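You operate a simulated robot arm through the tools that you are given. There is no shell and no other tool.

You run a simulated two-armed robot. Do the job below in one go: nothing can be reset, and whatever is moved stays where it is left.

TASK
Latch the blue coupling, then feed port 1 with water at 4 bar.
Fine: selector first, then the red main handle, the black pressure knob and the green port handle.

It is judged by the outcome, as a careful person would: the job done as asked, and still so three seconds after it is handed in. It fails if anything else is knocked over, pushed out of place, dropped, spilled or broken.

THE ROBOT
Two 7-joint arms with fingered hands on one trunk that stands fixed in place. Base frame: the origin is at the foot of the trunk, x ahead of it, y to its left, z up. Units: m, rad, N and s.
The left shoulder is at [0.06, 0.166, 0.976], the right one opposite. With the tool pointing down near the work surface each hand reaches from about 0.36 to 0.86 m from the base axis, measured 20 degrees to its own side. Payload 5 kg a hand.
Tool frame (each hand has its own): the origin (TCP) lies between the finger pads and is the grasp point; the fingertips stand 0.032 m ahead of it; z points along the fingers, y is the line along which they close. The gripper opens to 0.16 m; its body begins 0.089 m behind the TCP. The gripper is a hand of 3 fingers: y runs from the thumb to the fingers, the wrist lies at [0, 0, -0.267] in the tool frame, and closing takes about 1.5 s.
Orientation is that of the tool frame in the base frame, as a unit quaternion [x, y, z, w]. With the fingers straight down and closing along the base's y, the tool's x points along the base's -x, its y along +y and its z along -z.

THE INTERFACE
- The arms move only by the tool apply_moves. It takes "left_moves", "right_moves" or both (then of equal length, played together; a hand with none holds still); each is a list of rows, each a list of 7 numbers: the turn, a rotation vector about the tool's x, y, z in rad, then the shift along the tool's x, y, z in m, then the finger opening in m, from 0 to 0.16. In form: [[ax, ay, az, dx, dy, dz, hand], ...]. A call has 1 to 20 rows; each row is the pose to reach, as a shift and turn from the pose commanded when the call began, along the tool's axes at that moment. Rows are played at 5 a second. More than 0.05 m and 0.15 rad between two rows, or a gripper value outside its range, and nothing of the call is played. A pose out of reach is approached as far as the arm can. The call stops where the force on the tool passes 40 N (or 10 N more than at its start, if that is more) or the arm is blocked; 0.2 s more then pass. Each finger travels about 0.045 m/s and halts on what it meets, pressing with about 28 N; the grip force reading is that of the motor and also rises with nothing between the fingers. The clock runs only during rows and for 0.2 s after the last one: add rows that repeat a pose to give the fingers time. The reply holds the time, the measured pose of the TCP, the force on the tool along the base axes, the opening and the grip force, in the units named above and with some noise, with the torque about the TCP (base axes, N m) and any sound that the robot's microphone picked up.
- Cameras (640 x 400 px; columns grow to the right, rows downward): "scene" is now at [0.0516, -0.0039, 1.6235]; the picture's right is [-0.04, -1.00, -0.00], its down [-0.66, 0.03, -0.75] and it looks along [0.75, -0.03, -0.66] (base axes); focal length 352 px, centre (320, 200). "left" rides on the left gripper at [-0.065, -0.004, -0.116] in its tool frame; the picture's right is [0.06, -1.00, 0.00], its down [0.87, 0.05, -0.49] and it looks along [0.49, 0.03, 0.87] (tool axes); focal length 261 px, centre (320, 200). "right" rides on the right gripper at [0.065, -0.004, -0.116] in its tool frame; the picture's right is [0.06, 1.00, 0.00], its down [-0.87, 0.05, -0.49] and it looks along [-0.49, 0.03, 0.87] (tool axes); focal length 261 px, centre (320, 200). There is no depth. A picture from a camera that has moved, and an enlarged one, comes with that camera's place and axes in the base frame and with its lens.
- get_image(camera): a new picture of that camera. No time passes.
- slide_trunk(by): slides the trunk up (or, below 0, down) by that many m; the arms and the scene camera ride with it, the base frame stays. It gives what a move gives, with no picture.
- grasp_type(shape, hand): the hand has 3 fingers and takes this shape, open, in about a second: jaw (thumb against the fingers, like two jaws); tri (thumb and two fingers); tip (a fingertip pinch); poke (one finger out to press); point (the index stretched); flat (the hand flat); cup (the hand cupped); fist (a fist). The gripper value then closes the fingers along that shape, each until it touches; the sizes above hold for jaw. It gives what a move gives, with no picture.
- turn_head(pan, tilt): turns the head with the scene camera to pan (to the left, within 1.501 rad either way) and tilt (down, from -0.506 to 1.204), counted from straight ahead of the robot. It gives what a move gives.
- close_up(camera, box): a new picture of the part [left, top, right, bottom] of that camera's present view, enlarged. No time passes.
- close_job(): hands the job in; it is judged then, once.

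Nothing tells you positions but the pictures and the camera data. Unless the task says otherwise, let go and move clear before handing in.

The tools are called after ">>>" as name(argument=value, ...) on one line, values as JSON. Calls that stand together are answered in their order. apply_moves: Moves the arms, as the interface text tells. Its arguments: {"type":"object","properties":{"left_moves":{"type":"array"},"right_moves":{"type":"array"}},"required":[]} The other tools are called the same way: slide_trunk (by) moves the trunk up or down; grasp_type (shape, hand) gives the hand a shape; turn_head (pan, tilt) turns the head that bears the scene camera; get_image (camera) takes a picture; close_up (camera, box) takes an enlarged picture of a part of a camera's view; close_job () hands the job in.

At the start:

```text
time: 0.0
left_ee_pos: [0.5228, 0.103, 1.1975]
left_orientation: [0.0, 1.0, 0.0, 0.001]
left_force: [-0.2, 0.4, -0.2]
left_wrist_torque: [-0.01, 0.0, 0.01]
left_gripper_width: 0.1596
left_finger_force: 0.1
left_shape: jaw
right_ee_pos: [0.4706, -0.3732, 1.2369]
right_orientation: [0.0, 1.0, 0.0, 0.001]
right_force: [-0.1, -1.3, 0.5]
right_wrist_torque: [-0.01, -0.01, 0.0]
right_gripper_width: 0.1599
right_finger_force: 0.1
right_shape: jaw
trunk travel left (down, up): [-0.525, 0.065]
head pan, tilt (commanded): [-0.038, 0.724]
```

scene: 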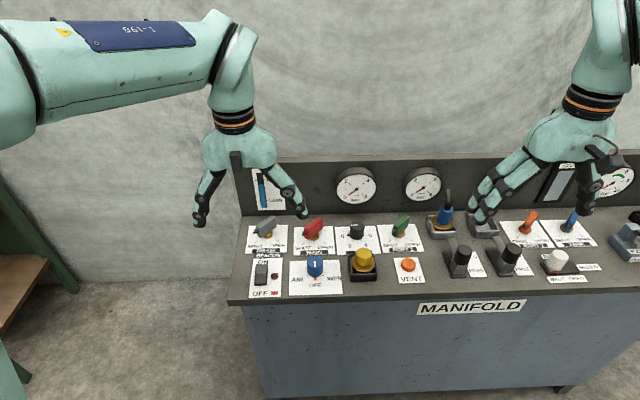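
right: 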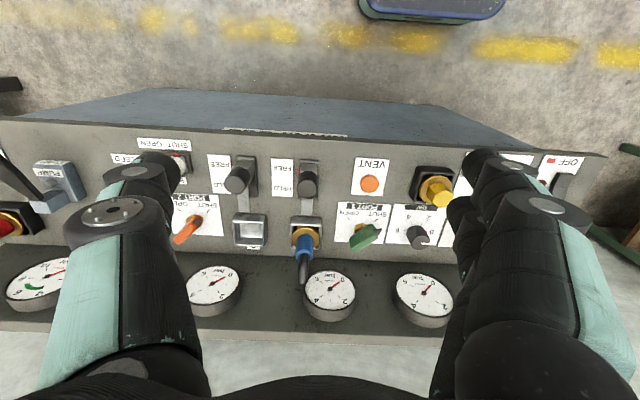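
left: 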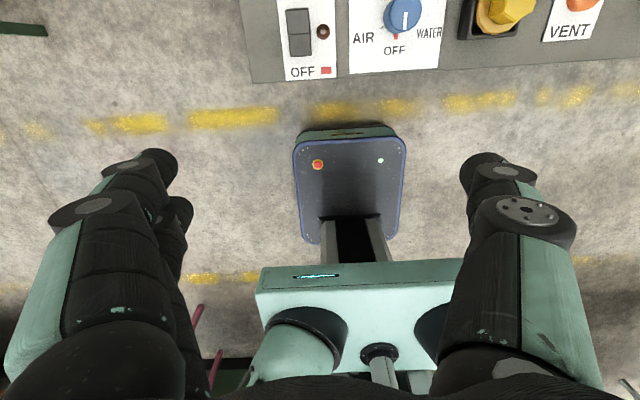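

I see a manifold panel with a selector (AIR/OFF/WATER), a red main handle, a black pressure knob, a green port handle, a blue coupling and several other controls. I'll look closer at each before moving anything.

>>> close_up(camera="scene", box=[230, 150, 430, 310])

>>> close_up(camera="scene", box=[420, 150, 640, 310])

>>> close_up(camera="right", box=[160, 120, 480, 340])

```text
2.50 times, centred on (330, 230) of scene
camera zoom: at [0.0516, -0.0039, 1.6235], right [-0.04, -1.0, 0.0], down [-0.66, 0.03, -0.75], along [0.75, -0.03, -0.66], focal length 879 px, centre (295, 125)
```

zoom: 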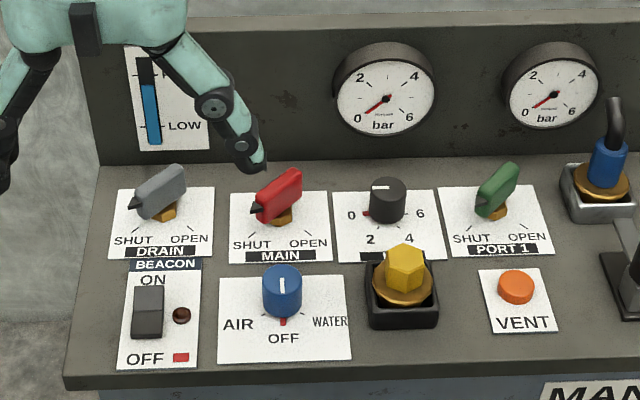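

```text
2.50 times, centred on (530, 230) of scene
camera zoom: at [0.0516, -0.0039, 1.6235], right [-0.04, -1.0, 0.0], down [-0.66, 0.03, -0.75], along [0.75, -0.03, -0.66], focal length 879 px, centre (-205, 125)
```

zoom: 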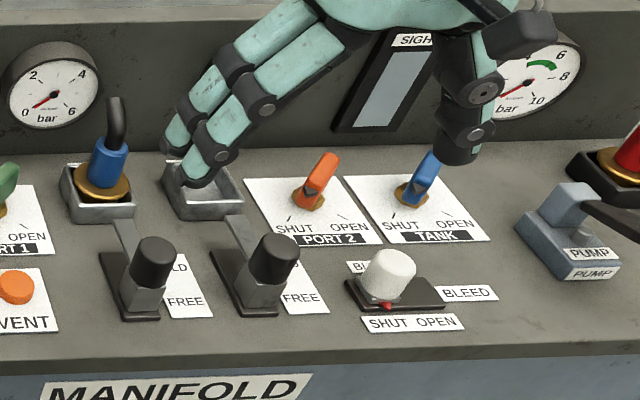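

```text
1.82 times, centred on (320, 230) of right
camera zoom: at [0.4059, -0.3792, 1.3523], right [-0.06, 1.0, 0.0], down [0.87, 0.05, 0.49], along [0.49, 0.03, -0.87], focal length 474 px, centre (320, 146)
```

zoom: 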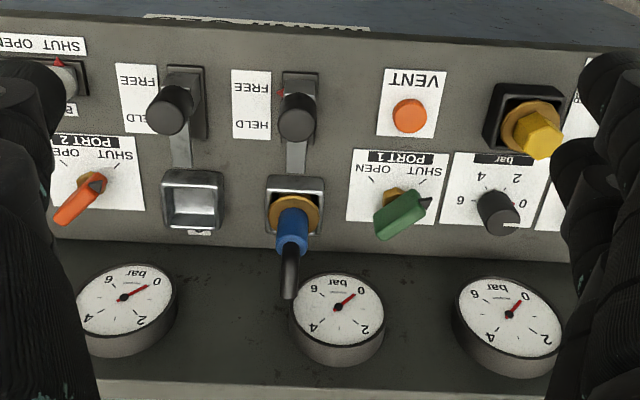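

The panel top is at about z 0.86. The blue coupling is at roughly (0.75, -0.39), with a knob in front of it marked HELD/FREE. I'll zoom in on the latch, the selector and the handles.

>>> close_up(camera="right", box=[220, 140, 360, 300])

>>> close_up(camera="scene", box=[420, 180, 520, 290])

>>> close_up(camera="scene", box=[240, 200, 350, 300])

>>> close_up(camera="right", box=[330, 190, 470, 320])

>>> close_up(camera="scene", box=[330, 200, 430, 290])

```text
2.50 times, centred on (290, 220) of right
camera zoom: at [0.4059, -0.3792, 1.3523], right [-0.06, 1.0, 0.0], down [0.87, 0.05, 0.49], along [0.49, 0.03, -0.87], focal length 652 px, centre (395, 150)
```

zoom: 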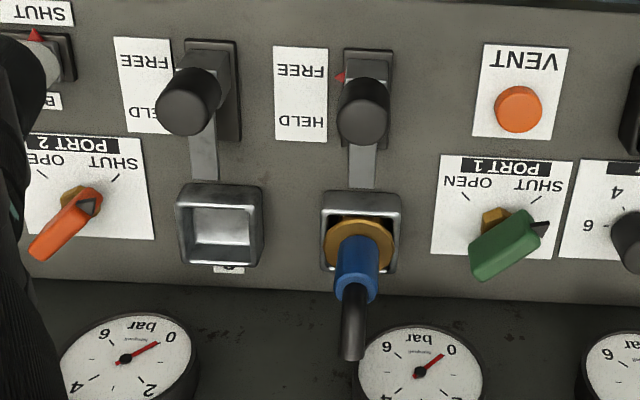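

```text
3.64 times, centred on (470, 235) of scene
camera zoom: at [0.0516, -0.0039, 1.6235], right [-0.04, -1.0, 0.0], down [-0.66, 0.03, -0.75], along [0.75, -0.03, -0.66], focal length 1278 px, centre (-226, 73)
```

zoom: 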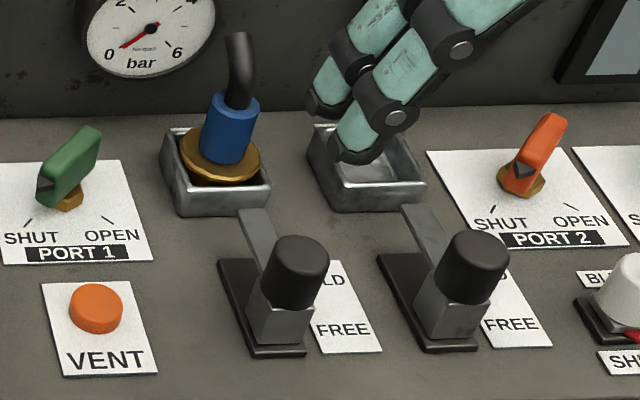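

```text
4.00 times, centred on (295, 250) of scene
camera zoom: at [0.0516, -0.0039, 1.6235], right [-0.04, -1.0, 0.0], down [-0.66, 0.03, -0.75], along [0.75, -0.03, -0.66], focal length 1406 px, centre (420, 0)
```

zoom: 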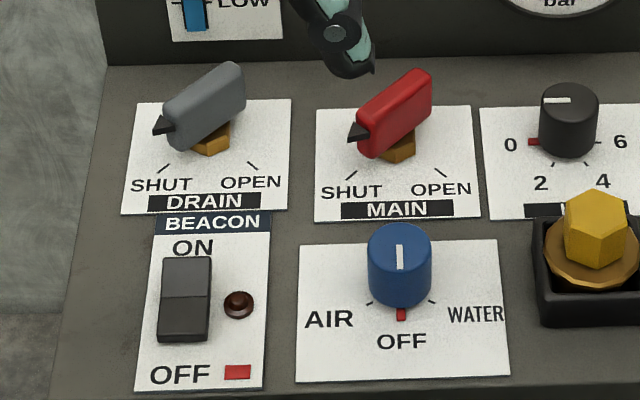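

```text
3.08 times, centred on (400, 255) of right
camera zoom: at [0.4059, -0.3792, 1.3523], right [-0.06, 1.0, 0.0], down [0.87, 0.05, 0.49], along [0.49, 0.03, -0.87], focal length 802 px, centre (74, 31)
```

zoom: 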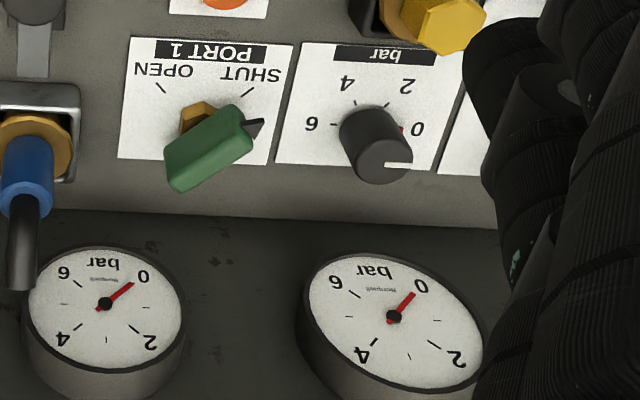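

```text
4.44 times, centred on (380, 245) of scene
camera zoom: at [0.0516, -0.0039, 1.6235], right [-0.04, -1.0, 0.0], down [-0.66, 0.03, -0.75], along [0.75, -0.03, -0.66], focal length 1562 px, centre (53, 0)
```

zoom: 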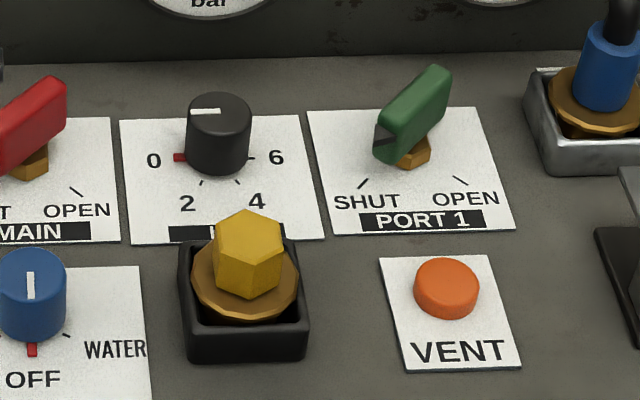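

All the handles are on SHUT, the selector is on OFF and the pressure knob is on 0. The latch block in front of the blue coupling is at its FREE end and should slide forward (+x) to HELD. I'll lower the right hand above the latch for a closer look.

>>> apply_moves(right_moves=[[0, 0, 0, -0.012, -0.007, 0.04, 0.16], [0, 0, 0, -0.024, -0.014, 0.08, 0.16], [0, 0, 0, -0.036, -0.02, 0.12, 0.16], [0, 0, 0, -0.048, -0.027, 0.157, 0.16]])

>>> get_image(camera="right")

>>> get_image(camera="scene")

```text
time: 1.0
left_ee_pos: [0.5221, 0.1021, 1.1957]
left_orientation: [0.001, 1.0, 0.0, 0.0]
left_force: [0.7, -0.2, -0.1]
left_wrist_torque: [-0.01, -0.02, 0.02]
left_gripper_width: 0.1597
left_finger_force: 0.1
left_shape: jaw
right_ee_pos: [0.5191, -0.3991, 1.0797]
right_orientation: [0.0, 1.0, 0.0, -0.001]
right_force: [-0.2, 0.2, 0.1]
right_wrist_torque: [0.03, 0.0, 0.01]
right_gripper_width: 0.1599
right_finger_force: 0.0
right_shape: jaw
trunk travel left (down, up): [-0.525, 0.065]
head pan, tilt (commanded): [-0.038, 0.724]
```

```text
taken
camera right: at [0.4542, -0.406, 1.195], right [-0.06, 1.0, 0.0], down [0.87, 0.05, 0.49], along [0.49, 0.03, -0.87], focal length 261 px, centre (320, 200)
```

right: 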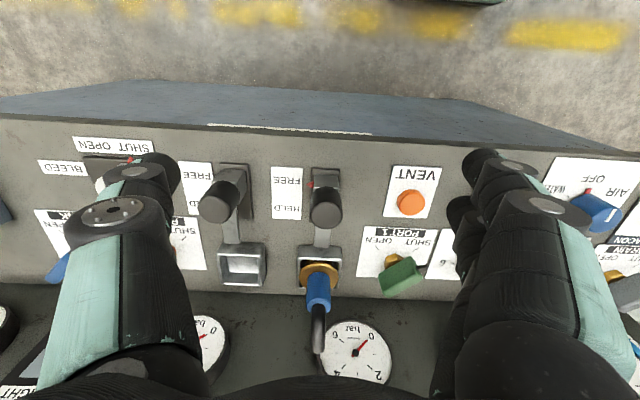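

```text
taken
camera scene: at [0.0525, -0.0044, 1.6235], right [-0.04, -1.0, 0.0], down [-0.66, 0.03, -0.75], along [0.75, -0.03, -0.66], focal length 352 px, centre (320, 200)
```

scene: 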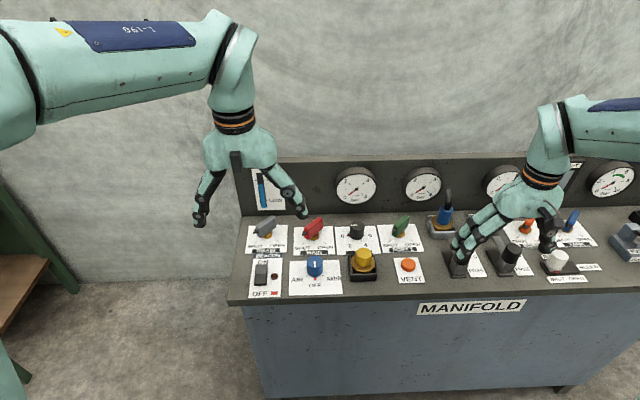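

The right camera now shows the blue latch clearly. I'll zoom in to work out exactly where its knob and block are.

>>> close_up(camera="right", box=[265, 150, 385, 290])

>>> close_up(camera="right", box=[360, 160, 460, 300])

```text
2.86 times, centred on (325, 220) of right
camera zoom: at [0.4542, -0.406, 1.195], right [-0.06, 1.0, 0.0], down [0.87, 0.05, 0.49], along [0.49, 0.03, -0.87], focal length 745 px, centre (306, 143)
```

zoom: 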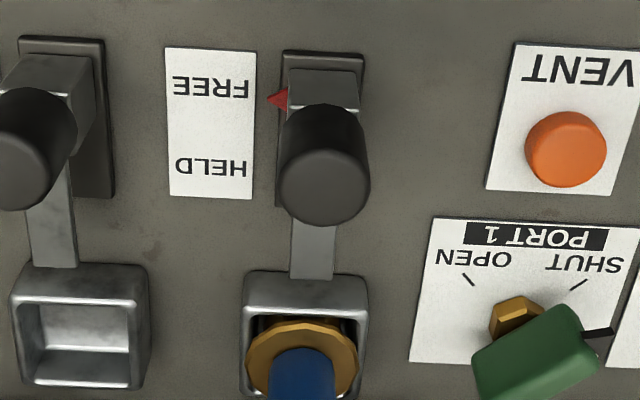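

```text
2.86 times, centred on (410, 230) of right
camera zoom: at [0.4542, -0.406, 1.195], right [-0.06, 1.0, 0.0], down [0.87, 0.05, 0.49], along [0.49, 0.03, -0.87], focal length 745 px, centre (63, 114)
```

zoom: 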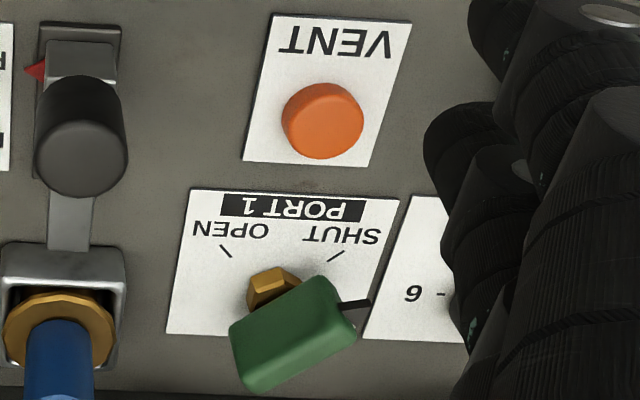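

The panel surface is at z≈0.860. The latch knob top is at about (0.616, -0.389, 0.944), and the second latch knob is near y≈-0.505. I'll bring the right hand above the blue latch with the fingers half closed.

>>> apply_moves(right_moves=[[0, 0, 0, -0.03, 0.003, 0.0, 0.12], [0, 0, 0, -0.065, 0.007, 0.02, 0.1], [0, 0, 0, -0.097, 0.01, 0.04, 0.08], [0, 0, 0, -0.097, 0.01, 0.07, 0.08], [0, 0, 0, -0.097, 0.01, 0.08, 0.08], [0, 0, 0, -0.097, 0.01, 0.08, 0.08]])

>>> get_image(camera="right")

>>> close_up(camera="scene", box=[400, 150, 600, 300])

```text
time: 2.4
left_ee_pos: [0.5219, 0.1026, 1.197]
left_orientation: [0.0, 1.0, 0.0, 0.0]
left_force: [0.1, 1.0, -0.4]
left_wrist_torque: [-0.02, 0.04, -0.01]
left_gripper_width: 0.1599
left_finger_force: 0.1
left_shape: jaw
right_ee_pos: [0.6148, -0.3902, 1.0016]
right_orientation: [0.0, 1.0, 0.0, 0.0]
right_force: [0.1, 0.4, 0.3]
right_wrist_torque: [0.0, -0.03, 0.02]
right_gripper_width: 0.0808
right_finger_force: 0.0
right_shape: jaw
trunk travel left (down, up): [-0.525, 0.065]
head pan, tilt (commanded): [-0.038, 0.724]
```

```text
taken
camera right: at [0.5503, -0.3949, 1.1165], right [-0.06, 1.0, 0.0], down [0.87, 0.05, 0.49], along [0.49, 0.03, -0.87], focal length 261 px, centre (320, 200)
```

right: 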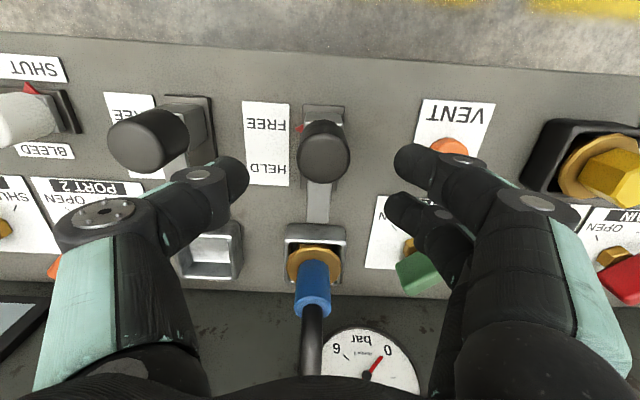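

```text
2.67 times, centred on (500, 225) of scene
camera zoom: at [0.0515, -0.004, 1.6236], right [-0.04, -1.0, 0.0], down [-0.66, 0.03, -0.75], along [0.75, -0.03, -0.66], focal length 937 px, centre (-160, 133)
```

zoom: 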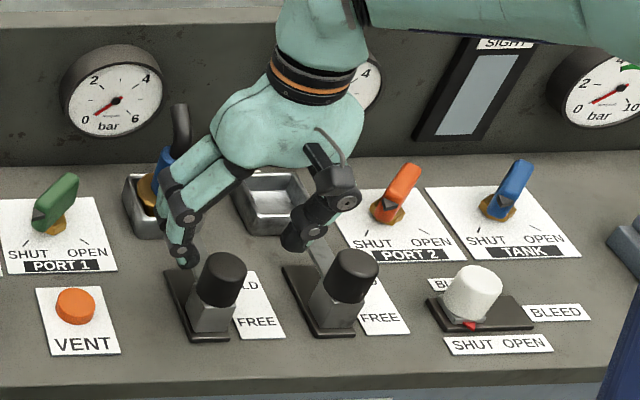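

The hand is above the latch knob, with the fingers either side of it along y. I'll zoom in to check the centring before going down.

>>> close_up(camera="right", box=[220, 90, 440, 230])

```text
2.86 times, centred on (330, 160) of right
camera zoom: at [0.5503, -0.3949, 1.1165], right [-0.06, 1.0, 0.0], down [0.87, 0.05, 0.49], along [0.49, 0.03, -0.87], focal length 745 px, centre (291, 314)
```

zoom: 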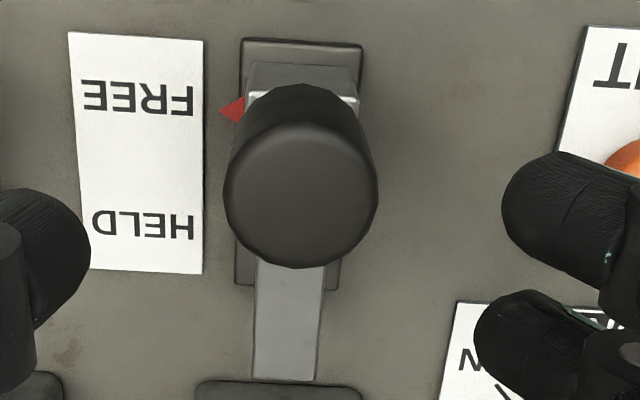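

The knob is centred at (0.614, -0.388), within 2 mm of the hand, and the travel to HELD looks like about 0.045 m. I'll go down and grip the knob.

>>> apply_moves(right_moves=[[0, 0, 0, 0, 0.002, 0.03, 0.08], [0, 0, 0, 0, 0.002, 0.06, 0.08], [0, 0, 0, 0, 0.002, 0.076, 0.08], [0, 0, 0, 0, 0.002, 0.076, 0.06], [0, 0, 0, 0, 0.002, 0.076, 0.03], [0, 0, 0, 0, 0.002, 0.076, 0.02], [0, 0, 0, 0, 0.002, 0.076, 0.02], [0, 0, 0, 0, 0.002, 0.076, 0.02]])

>>> get_image(camera="right")

>>> close_up(camera="scene", box=[400, 150, 600, 300])

```text
time: 4.2
left_ee_pos: [0.5221, 0.1036, 1.1962]
left_orientation: [0.001, 1.0, 0.0, 0.0]
left_force: [-0.1, 0.5, 0.5]
left_wrist_torque: [-0.01, 0.0, -0.01]
left_gripper_width: 0.1599
left_finger_force: 0.1
left_shape: jaw
right_ee_pos: [0.6163, -0.3879, 0.9239]
right_orientation: [0.0, 1.0, 0.0, 0.001]
right_force: [1.1, 1.0, -4.5]
right_wrist_torque: [0.27, -0.08, -0.01]
right_gripper_width: 0.0274
right_finger_force: 27.5
right_shape: jaw
trunk travel left (down, up): [-0.525, 0.065]
head pan, tilt (commanded): [-0.038, 0.724]
```

```text
taken
camera right: at [0.5523, -0.3928, 1.0392], right [-0.06, 1.0, 0.0], down [0.87, 0.05, 0.49], along [0.49, 0.03, -0.87], focal length 261 px, centre (320, 200)
```

right: 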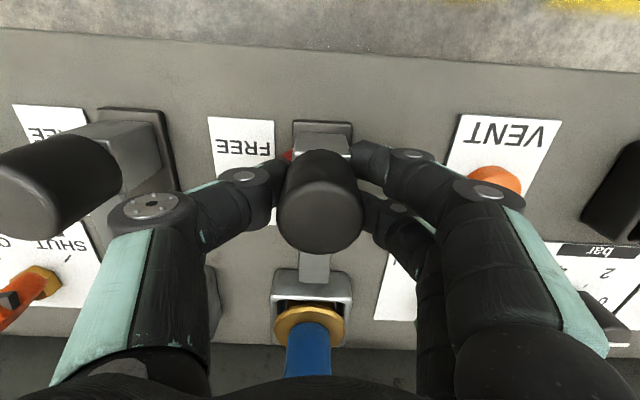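

```text
2.67 times, centred on (500, 225) of scene
camera zoom: at [0.0521, -0.0041, 1.6235], right [-0.04, -1.0, 0.0], down [-0.66, 0.03, -0.75], along [0.75, -0.03, -0.66], focal length 937 px, centre (-160, 133)
```

zoom: 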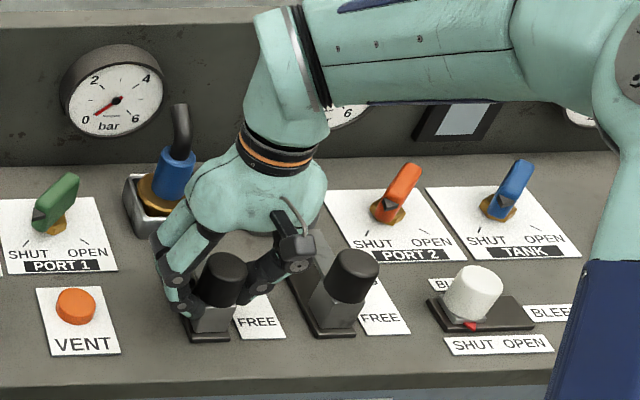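

The knob is gripped. I'll slide it forward towards HELD and watch the force.

>>> apply_moves(right_moves=[[0, 0, 0, -0.008, 0, 0, 0.02], [0, 0, 0, -0.016, 0, 0, 0.02], [0, 0, 0, -0.024, 0, 0, 0.02], [0, 0, 0, -0.032, 0, 0, 0.02], [0, 0, 0, -0.04, 0, 0, 0.02], [0, 0, 0, -0.044, 0, 0, 0.02]])

>>> get_image(camera="right")

>>> close_up(camera="scene", box=[400, 150, 600, 300])

```text
time: 5.6
left_ee_pos: [0.522, 0.1041, 1.1972]
left_orientation: [0.0, 1.0, 0.0, 0.0]
left_force: [0.7, 0.1, 0.0]
left_wrist_torque: [-0.02, 0.01, 0.03]
left_gripper_width: 0.1599
left_finger_force: 0.1
left_shape: jaw
right_ee_pos: [0.6617, -0.3871, 0.9247]
right_orientation: [0.001, 1.0, -0.001, 0.0]
right_force: [2.3, 4.3, -2.8]
right_wrist_torque: [0.33, -0.03, 0.0]
right_gripper_width: 0.0274
right_finger_force: 28.0
right_shape: jaw
trunk travel left (down, up): [-0.525, 0.065]
head pan, tilt (commanded): [-0.038, 0.724]
```

```text
taken
camera right: at [0.5967, -0.3931, 1.0391], right [-0.06, 1.0, 0.0], down [0.87, 0.05, 0.49], along [0.49, 0.03, -0.87], focal length 261 px, centre (320, 200)
```

right: 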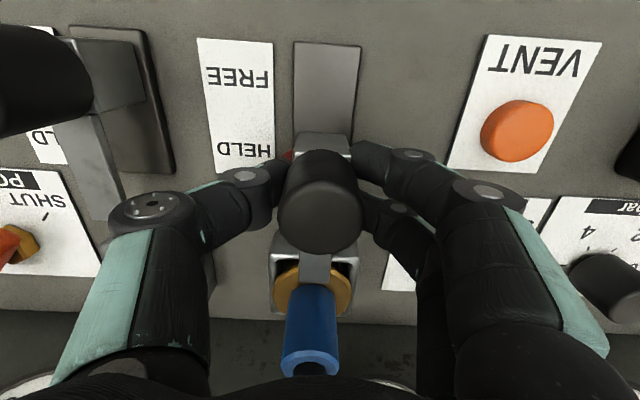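

```text
2.67 times, centred on (500, 225) of scene
camera zoom: at [0.052, -0.0036, 1.6235], right [-0.04, -1.0, 0.0], down [-0.66, 0.03, -0.75], along [0.75, -0.03, -0.66], focal length 937 px, centre (-160, 133)
```

zoom: 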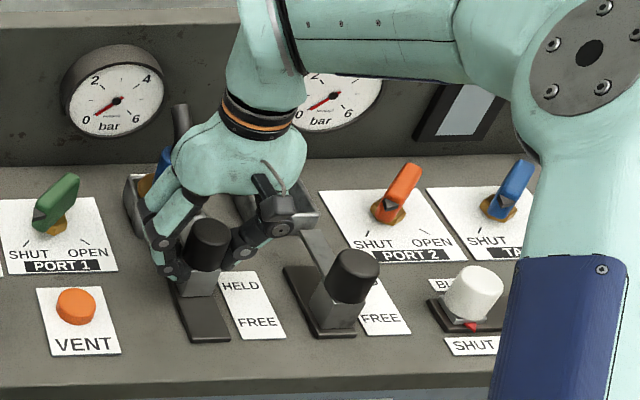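

The block moved freely and the bar now overlaps the brass flange. I'll push a little further to find the end stop.

>>> apply_moves(right_moves=[[0, 0, 0, -0.004, 0, 0, 0.02], [0, 0, 0, -0.008, 0, 0, 0.02], [0, 0, 0, -0.008, 0, 0, 0.02]])

>>> close_up(camera="right", box=[190, 30, 450, 330])

```text
time: 6.4
left_ee_pos: [0.5199, 0.104, 1.1974]
left_orientation: [-0.001, 1.0, -0.001, 0.001]
left_force: [-0.6, -0.2, 0.9]
left_wrist_torque: [0.0, -0.02, 0.0]
left_gripper_width: 0.1599
left_finger_force: 0.1
left_shape: jaw
right_ee_pos: [0.6669, -0.3883, 0.9245]
right_orientation: [0.002, 1.0, -0.001, -0.001]
right_force: [-20.5, 4.9, -6.3]
right_wrist_torque: [0.21, 0.42, -0.18]
right_gripper_width: 0.0251
right_finger_force: 27.9
right_shape: jaw
trunk travel left (down, up): [-0.525, 0.065]
head pan, tilt (commanded): [-0.038, 0.724]
```

```text
1.33 times, centred on (320, 180) of right
camera zoom: at [0.6021, -0.3941, 1.0391], right [-0.06, 1.0, 0.0], down [0.87, 0.05, 0.49], along [0.49, 0.03, -0.87], focal length 348 px, centre (320, 227)
```

zoom: 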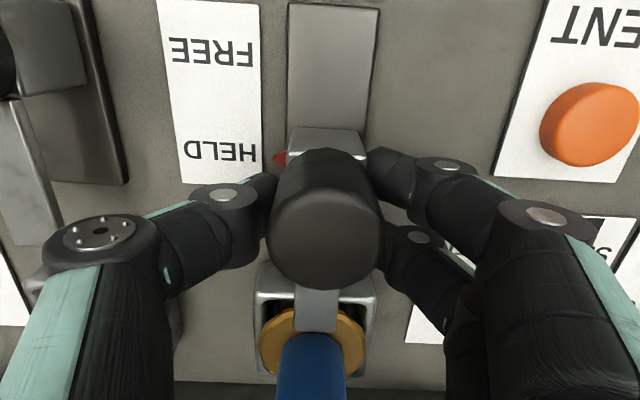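

The end stop was reached and the red marker stands at HELD. I'll relax the push, open the hand and lift straight up.

>>> apply_moves(right_moves=[[0, 0, 0, 0.006, 0, 0, 0.02], [0, 0, 0, 0.006, 0, 0, 0.05], [0, 0, 0, 0.006, 0, 0, 0.08], [0, 0, 0, 0.006, 0, 0, 0.08], [0, 0, 0, 0.006, 0, -0.01, 0.08], [0, 0, 0, 0.006, 0, -0.04, 0.08], [0, 0, 0, 0.006, 0, -0.08, 0.08], [0, 0, 0, 0.02, 0, -0.12, 0.08], [0, 0, 0, 0.06, 0, -0.15, 0.08]])

>>> get_image(camera="right")

>>> get_image(camera="scene")

```text
time: 8.4
left_ee_pos: [0.5196, 0.1028, 1.1969]
left_orientation: [0.0, 1.0, 0.0, 0.001]
left_force: [-0.1, -0.6, 0.1]
left_wrist_torque: [-0.01, -0.01, -0.04]
left_gripper_width: 0.1602
left_finger_force: 0.0
left_shape: jaw
right_ee_pos: [0.6083, -0.3915, 1.0738]
right_orientation: [0.0, 1.0, 0.0, 0.002]
right_force: [-0.5, 0.6, 0.1]
right_wrist_torque: [-0.02, -0.02, 0.0]
right_gripper_width: 0.0793
right_finger_force: 0.1
right_shape: jaw
trunk travel left (down, up): [-0.525, 0.065]
head pan, tilt (commanded): [-0.038, 0.724]
```

```text
taken
camera right: at [0.5432, -0.3951, 1.1883], right [-0.06, 1.0, 0.0], down [0.87, 0.05, 0.49], along [0.49, 0.03, -0.87], focal length 261 px, centre (320, 200)
```

right: 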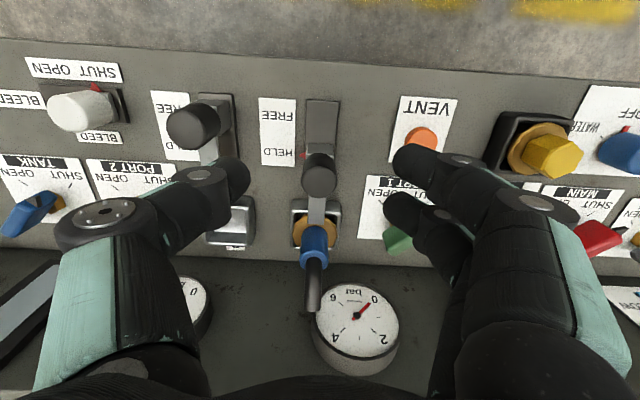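

```text
taken
camera scene: at [0.0498, -0.0039, 1.6236], right [-0.04, -1.0, 0.0], down [-0.66, 0.03, -0.75], along [0.75, -0.03, -0.66], focal length 352 px, centre (320, 200)
```

scene: 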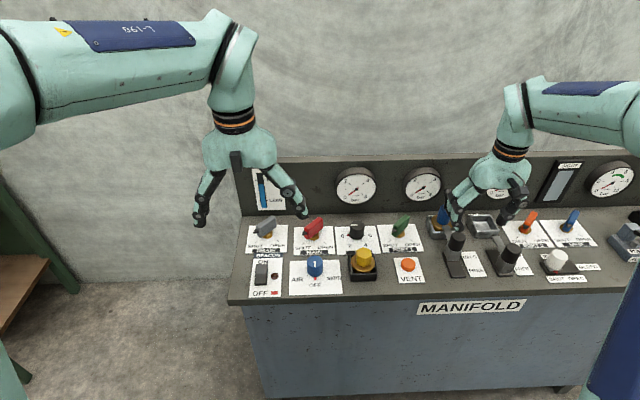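

The blue latch is at HELD and the flange is captured. The selector knob is at about (0.635, -0.0125) with its top near z≈0.90. I'll move the left hand out of the way and carry the right hand over to the selector.

>>> apply_moves(left_moves=[[0, 0, 0, 0.005, 0.02, -0.005, 0.16], [0, 0, 0, 0.01, 0.04, -0.01, 0.16], [0, 0, 0, 0.02, 0.06, -0.01, 0.16], [0, 0, 0, 0.03, 0.08, -0.01, 0.16], [0, 0, 0, 0.04, 0.1, -0.01, 0.16], [0, 0, 0, 0.04, 0.12, -0.01, 0.16], [0, 0, 0, 0.04, 0.12, -0.01, 0.16], [0, 0, 0, 0.04, 0.12, -0.01, 0.16], [0, 0, 0, 0.04, 0.12, -0.01, 0.16]], right_moves=[[0, 0, 0, 0.0, 0.04, 0, 0.08], [0, 0, 0, 0.0, 0.085, 0, 0.08], [0, 0, 0, 0.0, 0.13, 0, 0.08], [0, 0, 0, 0.0, 0.175, 0, 0.08], [0, 0, 0, 0.0, 0.22, 0, 0.08], [0, 0, 0, 0.0, 0.265, 0, 0.08], [0, 0, 0, 0.0, 0.31, 0, 0.08], [0, 0, 0, 0.0, 0.35, 0, 0.08], [0, 0, 0, 0.0, 0.379, 0, 0.08]])

>>> get_image(camera="right")

>>> get_image(camera="scene")

```text
time: 10.4
left_ee_pos: [0.4807, 0.2242, 1.2074]
left_orientation: [-0.001, 1.0, 0.0, 0.0]
left_force: [-0.1, -0.7, 0.5]
left_wrist_torque: [-0.03, -0.01, 0.0]
left_gripper_width: 0.1598
left_finger_force: 0.1
left_shape: jaw
right_ee_pos: [0.6059, -0.0113, 1.0737]
right_orientation: [0.001, 1.0, -0.001, -0.001]
right_force: [-0.8, 0.3, 0.1]
right_wrist_torque: [-0.01, 0.0, 0.02]
right_gripper_width: 0.0795
right_finger_force: 0.0
right_shape: jaw
trunk travel left (down, up): [-0.525, 0.065]
head pan, tilt (commanded): [-0.038, 0.724]
```

```text
taken
camera right: at [0.5413, -0.015, 1.1889], right [-0.06, 1.0, 0.0], down [0.87, 0.05, 0.49], along [0.49, 0.03, -0.87], focal length 261 px, centre (320, 200)
```

right: 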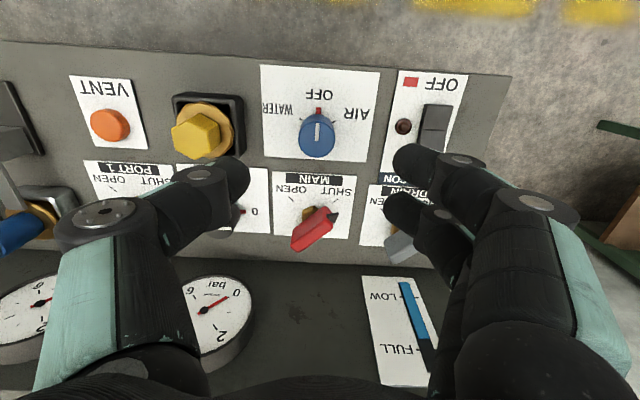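

```text
taken
camera scene: at [0.0517, -0.0029, 1.6235], right [-0.04, -1.0, 0.0], down [-0.66, 0.03, -0.75], along [0.75, -0.03, -0.66], focal length 352 px, centre (320, 200)
```

scene: 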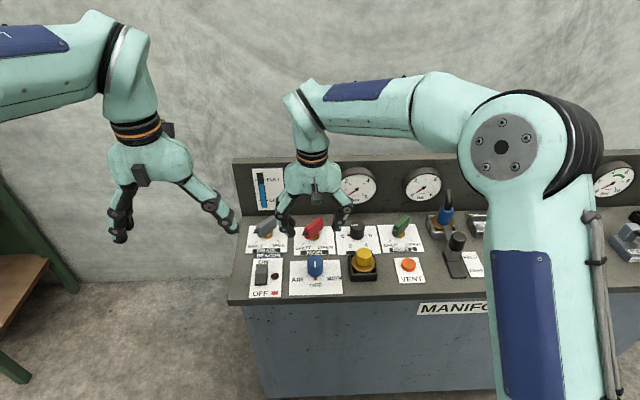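

The right camera sees the selector and the MAIN handle well. I'll zoom in to locate them accurately.

>>> close_up(camera="right", box=[250, 50, 400, 150])

>>> close_up(camera="right", box=[220, 150, 390, 260])

```text
4.00 times, centred on (325, 100) of right
camera zoom: at [0.5413, -0.015, 1.1889], right [-0.06, 1.0, 0.0], down [0.87, 0.05, 0.49], along [0.49, 0.03, -0.87], focal length 1043 px, centre (300, 600)
```

zoom: 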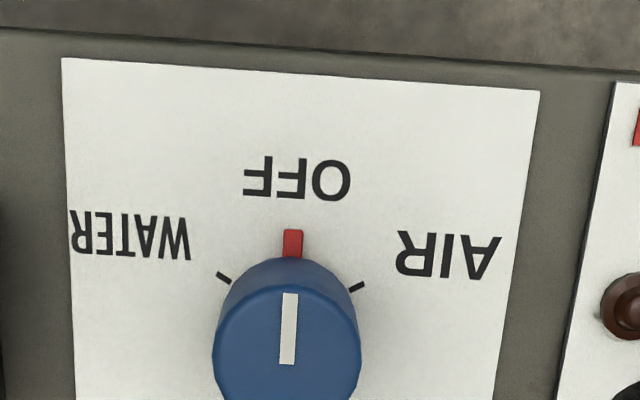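

```text
3.64 times, centred on (305, 205) of right
camera zoom: at [0.5413, -0.015, 1.1889], right [-0.06, 1.0, 0.0], down [0.87, 0.05, 0.49], along [0.49, 0.03, -0.87], focal length 948 px, centre (374, 182)
```

zoom: 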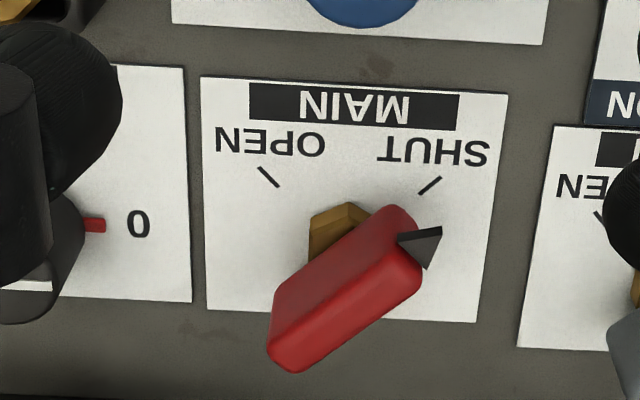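

The selector pivot is at about (0.630, -0.014), with the WATER tick roughly 50° counter-clockwise from OFF seen from above. I'll lower to just above the knob with the hand pre-turned about -23°, leaving room to turn.

>>> apply_moves(right_moves=[[0, 0, 0.13, -0.012, -0.001, 0.03, 0.075], [0, 0, 0.26, -0.024, -0.0024, 0.06, 0.075], [0, 0, 0.4, -0.024, -0.0024, 0.09, 0.075], [0, 0, 0.4, -0.024, -0.0024, 0.12, 0.075], [0, 0, 0.4, -0.024, -0.0024, 0.12, 0.075]])

>>> get_image(camera="right")

>>> close_up(camera="scene", box=[230, 150, 430, 310])

```text
time: 11.6
left_ee_pos: [0.4813, 0.2237, 1.2073]
left_orientation: [-0.001, 1.0, 0.0, 0.0]
left_force: [0.2, 0.0, -0.4]
left_wrist_torque: [-0.02, -0.03, 0.01]
left_gripper_width: 0.16
left_finger_force: 0.1
left_shape: jaw
right_ee_pos: [0.6287, -0.0112, 0.9557]
right_orientation: [0.199, 0.98, -0.001, 0.0]
right_force: [-0.8, 1.0, -0.2]
right_wrist_torque: [-0.01, 0.01, 0.01]
right_gripper_width: 0.0756
right_finger_force: 0.1
right_shape: jaw
trunk travel left (down, up): [-0.525, 0.065]
head pan, tilt (commanded): [-0.038, 0.724]
```

```text
taken
camera right: at [0.5686, 0.0091, 1.07], right [0.33, 0.94, 0.0], down [0.82, -0.29, 0.49], along [0.46, -0.16, -0.87], focal length 261 px, centre (320, 200)
```

right: 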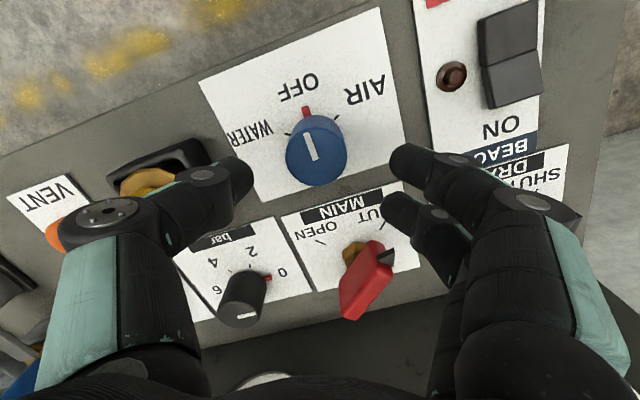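

```text
2.50 times, centred on (330, 230) of scene
camera zoom: at [0.0513, -0.0036, 1.6236], right [-0.04, -1.0, 0.0], down [-0.66, 0.03, -0.75], along [0.75, -0.03, -0.66], focal length 879 px, centre (295, 125)
```

zoom: 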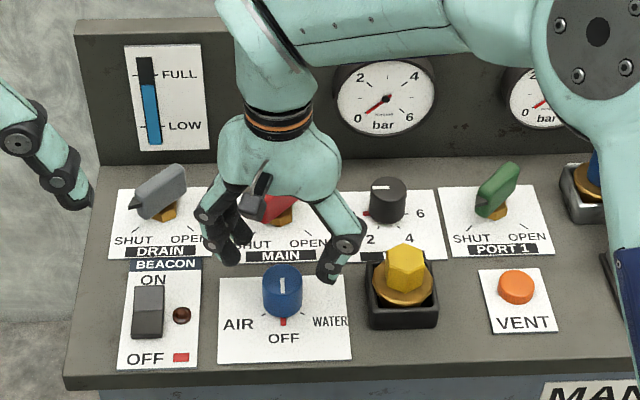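

The knob is centred between the fingers. I'll go down and grip it.

>>> apply_moves(right_moves=[[0, 0, 0, 0, 0, 0.025, 0.075], [0, 0, 0, 0, 0, 0.045, 0.075], [0, 0, 0, 0, 0, 0.056, 0.075], [0, 0, 0, 0, 0, 0.056, 0.05], [0, 0, 0, 0, 0, 0.056, 0.03], [0, 0, 0, 0, 0, 0.056, 0.02], [0, 0, 0, 0, 0, 0.056, 0.02]])

>>> get_image(camera="right")

>>> close_up(camera="scene", box=[230, 150, 430, 310])

```text
time: 13.2
left_ee_pos: [0.4812, 0.2236, 1.207]
left_orientation: [0.0, 1.0, 0.001, 0.0]
left_force: [0.2, 0.6, 0.1]
left_wrist_torque: [-0.01, 0.0, -0.03]
left_gripper_width: 0.1599
left_finger_force: 0.1
left_shape: jaw
right_ee_pos: [0.6311, -0.0129, 0.8986]
right_orientation: [0.198, 0.98, 0.001, 0.0]
right_force: [0.8, -1.8, -2.1]
right_wrist_torque: [-0.01, -0.05, 0.01]
right_gripper_width: 0.0292
right_finger_force: 21.6
right_shape: jaw
trunk travel left (down, up): [-0.525, 0.065]
head pan, tilt (commanded): [-0.038, 0.724]
```

```text
taken
camera right: at [0.5703, 0.008, 1.0136], right [0.33, 0.94, 0.0], down [0.82, -0.29, 0.49], along [0.46, -0.16, -0.87], focal length 261 px, centre (320, 200)
```

right: 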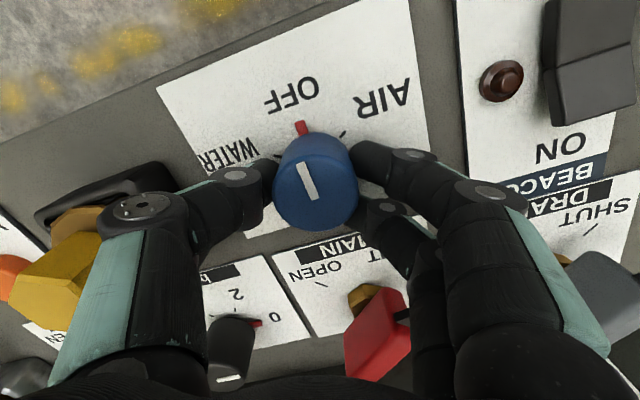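

```text
2.50 times, centred on (330, 230) of scene
camera zoom: at [0.0519, -0.004, 1.6235], right [-0.04, -1.0, 0.0], down [-0.66, 0.03, -0.75], along [0.75, -0.03, -0.66], focal length 879 px, centre (295, 125)
```

zoom: 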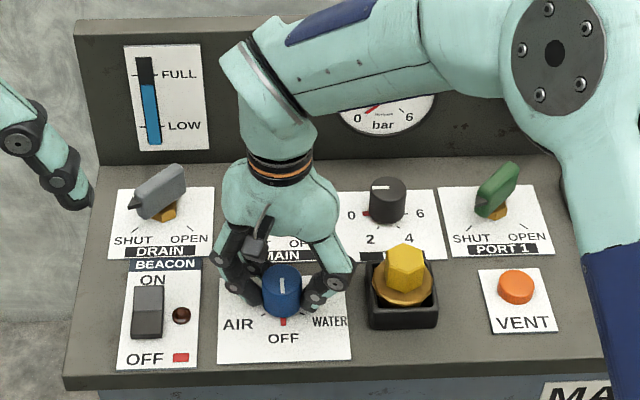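

The knob is gripped. I'll turn it counter-clockwise, seen from above, towards WATER and check how far it goes.

>>> apply_moves(right_moves=[[0, 0, -0.12, 0, 0, 0, 0.02], [0, 0, -0.24, 0, 0, 0, 0.02], [0, 0, -0.36, 0, 0, 0, 0.02], [0, 0, -0.48, 0, 0, 0, 0.02], [0, 0, -0.6, 0, 0, 0, 0.02], [0, 0, -0.72, 0, 0, 0, 0.02], [0, 0, -0.8, 0, 0, 0, 0.02]])

>>> get_image(camera="right")

>>> close_up(camera="scene", box=[260, 200, 380, 300])

```text
time: 14.8
left_ee_pos: [0.4805, 0.2251, 1.2074]
left_orientation: [0.0, 1.0, -0.001, 0.002]
left_force: [0.3, 0.0, -0.8]
left_wrist_torque: [0.02, -0.05, 0.02]
left_gripper_width: 0.1599
left_finger_force: 0.1
left_shape: jaw
right_ee_pos: [0.6301, -0.011, 0.8972]
right_orientation: [-0.201, 0.98, 0.0, 0.001]
right_force: [-3.6, 12.0, 0.9]
right_wrist_torque: [0.43, 0.15, -0.07]
right_gripper_width: 0.028
right_finger_force: 27.8
right_shape: jaw
trunk travel left (down, up): [-0.525, 0.065]
head pan, tilt (commanded): [-0.038, 0.724]
```

```text
taken
camera right: at [0.5729, -0.041, 1.0135], right [-0.45, 0.89, 0.0], down [0.78, 0.39, 0.49], along [0.44, 0.22, -0.87], focal length 261 px, centre (320, 200)
```

right: 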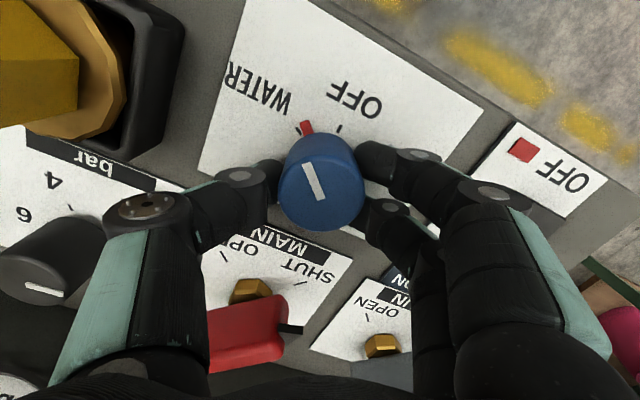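

```text
4.00 times, centred on (320, 250) of scene
camera zoom: at [0.0513, -0.0023, 1.6235], right [-0.04, -1.0, 0.0], down [-0.66, 0.02, -0.75], along [0.75, -0.03, -0.66], focal length 1406 px, centre (320, 0)
```

zoom: 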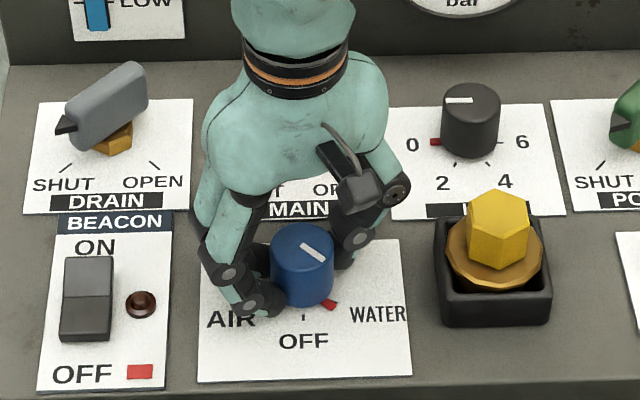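

The selector has turned with the hand and the red marker is close to the WATER tick. I'll zoom in to see what's left.

>>> close_up(camera="right", box=[220, 50, 420, 190])

>>> close_up(camera="scene", box=[295, 245, 345, 285])

```text
2.86 times, centred on (320, 120) of right
camera zoom: at [0.5729, -0.041, 1.0135], right [-0.45, 0.89, 0.0], down [0.78, 0.39, 0.49], along [0.44, 0.22, -0.87], focal length 745 px, centre (320, 429)
```

zoom: 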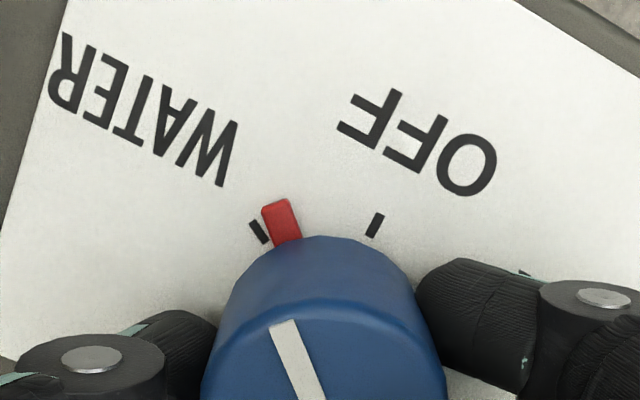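

```text
10.00 times, centred on (320, 265) of scene
camera zoom: at [0.0513, -0.0023, 1.6235], right [-0.04, -1.0, 0.0], down [-0.66, 0.02, -0.75], along [0.75, -0.03, -0.66], focal length 3515 px, centre (320, -450)
```

zoom: 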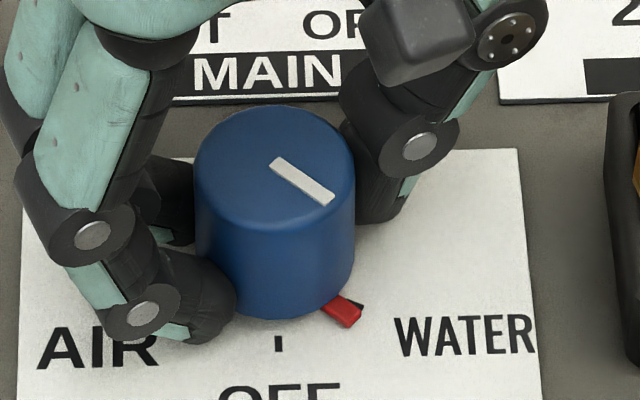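

It's about 10° short of the WATER tick, so I'll turn a little further.

>>> apply_moves(right_moves=[[0, 0, -0.08, 0, 0, 0, 0.02], [0, 0, -0.16, 0, 0, 0, 0.02], [0, 0, -0.18, 0, 0, 0, 0.02]])

>>> close_up(camera="right", box=[220, 50, 420, 190])

>>> close_up(camera="scene", box=[295, 245, 345, 285])

```text
time: 15.6
left_ee_pos: [0.4806, 0.2264, 1.207]
left_orientation: [-0.001, 1.0, -0.001, 0.0]
left_force: [0.7, 0.3, -0.1]
left_wrist_torque: [0.05, 0.0, -0.02]
left_gripper_width: 0.1598
left_finger_force: 0.0
left_shape: jaw
right_ee_pos: [0.6305, -0.0109, 0.8985]
right_orientation: [-0.287, 0.958, 0.0, 0.0]
right_force: [-4.6, 15.1, -0.9]
right_wrist_torque: [0.54, 0.27, -0.09]
right_gripper_width: 0.028
right_finger_force: 27.9
right_shape: jaw
trunk travel left (down, up): [-0.525, 0.065]
head pan, tilt (commanded): [-0.038, 0.724]
```

```text
2.86 times, centred on (320, 120) of right
camera zoom: at [0.5789, -0.0505, 1.0136], right [-0.6, 0.8, 0.0], down [0.7, 0.52, 0.49], along [0.39, 0.3, -0.87], focal length 745 px, centre (320, 429)
```

zoom: 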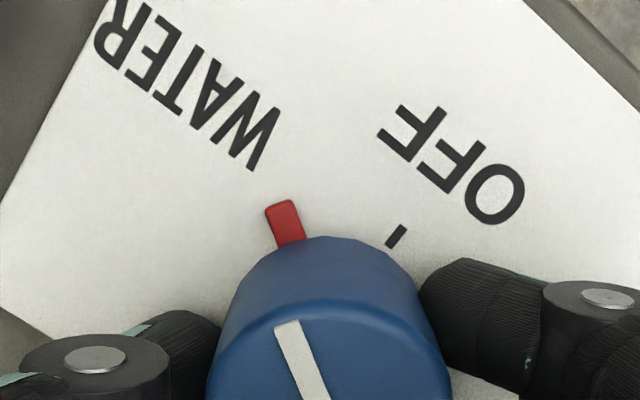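

```text
10.00 times, centred on (320, 265) of scene
camera zoom: at [0.0513, -0.002, 1.6235], right [-0.04, -1.0, 0.0], down [-0.66, 0.02, -0.75], along [0.75, -0.03, -0.66], focal length 3515 px, centre (320, -450)
```

zoom: 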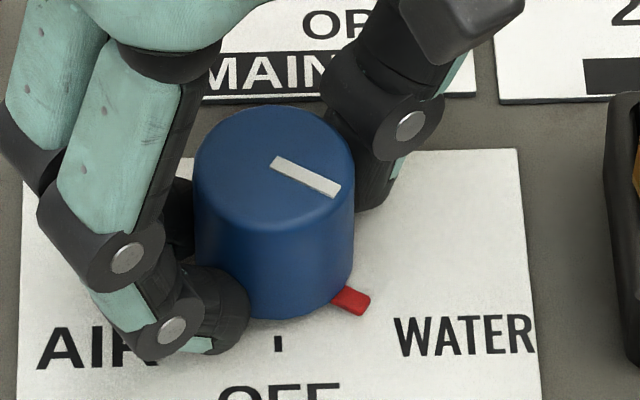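

The marker now covers the WATER tick. I'll release the knob, lift clear and check that it stays there.

>>> apply_moves(right_moves=[[0, 0, 0, 0, 0, 0, 0.04], [0, 0, 0, 0, 0, 0, 0.06], [0, 0, 0, 0, 0, 0, 0.075], [0, 0, 0, 0, 0, 0, 0.075], [0, 0, 0, 0, 0, -0.02, 0.075], [0, 0, 0, 0, 0, -0.06, 0.075], [0, 0, 0, 0, 0, -0.1, 0.075], [0, 0, 0, 0, 0, -0.14, 0.075]])

>>> get_image(camera="right")

>>> close_up(camera="scene", box=[260, 200, 380, 300])

```text
time: 17.4
left_ee_pos: [0.4795, 0.2241, 1.2088]
left_orientation: [0.001, 1.0, 0.0, 0.0]
left_force: [1.1, -0.5, 0.0]
left_wrist_torque: [0.0, -0.03, -0.04]
left_gripper_width: 0.1599
left_finger_force: 0.1
left_shape: jaw
right_ee_pos: [0.6314, -0.0117, 1.0402]
right_orientation: [-0.286, 0.958, 0.0, 0.0]
right_force: [-0.3, 1.1, 0.0]
right_wrist_torque: [-0.01, 0.02, -0.02]
right_gripper_width: 0.0745
right_finger_force: 0.1
right_shape: jaw
trunk travel left (down, up): [-0.525, 0.065]
head pan, tilt (commanded): [-0.038, 0.724]
```

```text
taken
camera right: at [0.5801, -0.0519, 1.1544], right [-0.6, 0.8, 0.0], down [0.7, 0.52, 0.49], along [0.39, 0.29, -0.87], focal length 261 px, centre (320, 200)
```

right: 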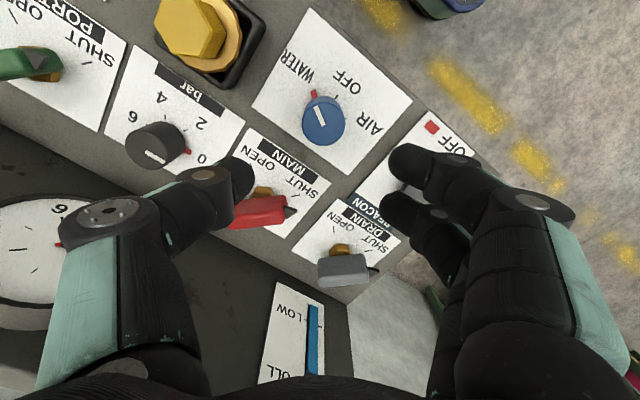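

```text
4.00 times, centred on (320, 250) of scene
camera zoom: at [0.051, -0.0035, 1.6235], right [-0.04, -1.0, 0.0], down [-0.66, 0.03, -0.75], along [0.75, -0.03, -0.66], focal length 1406 px, centre (320, 0)
```

zoom: 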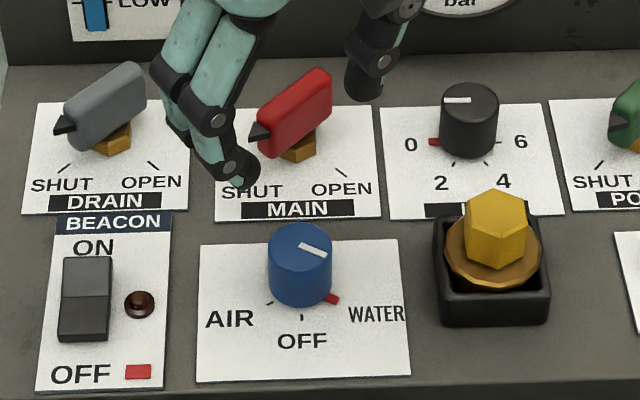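

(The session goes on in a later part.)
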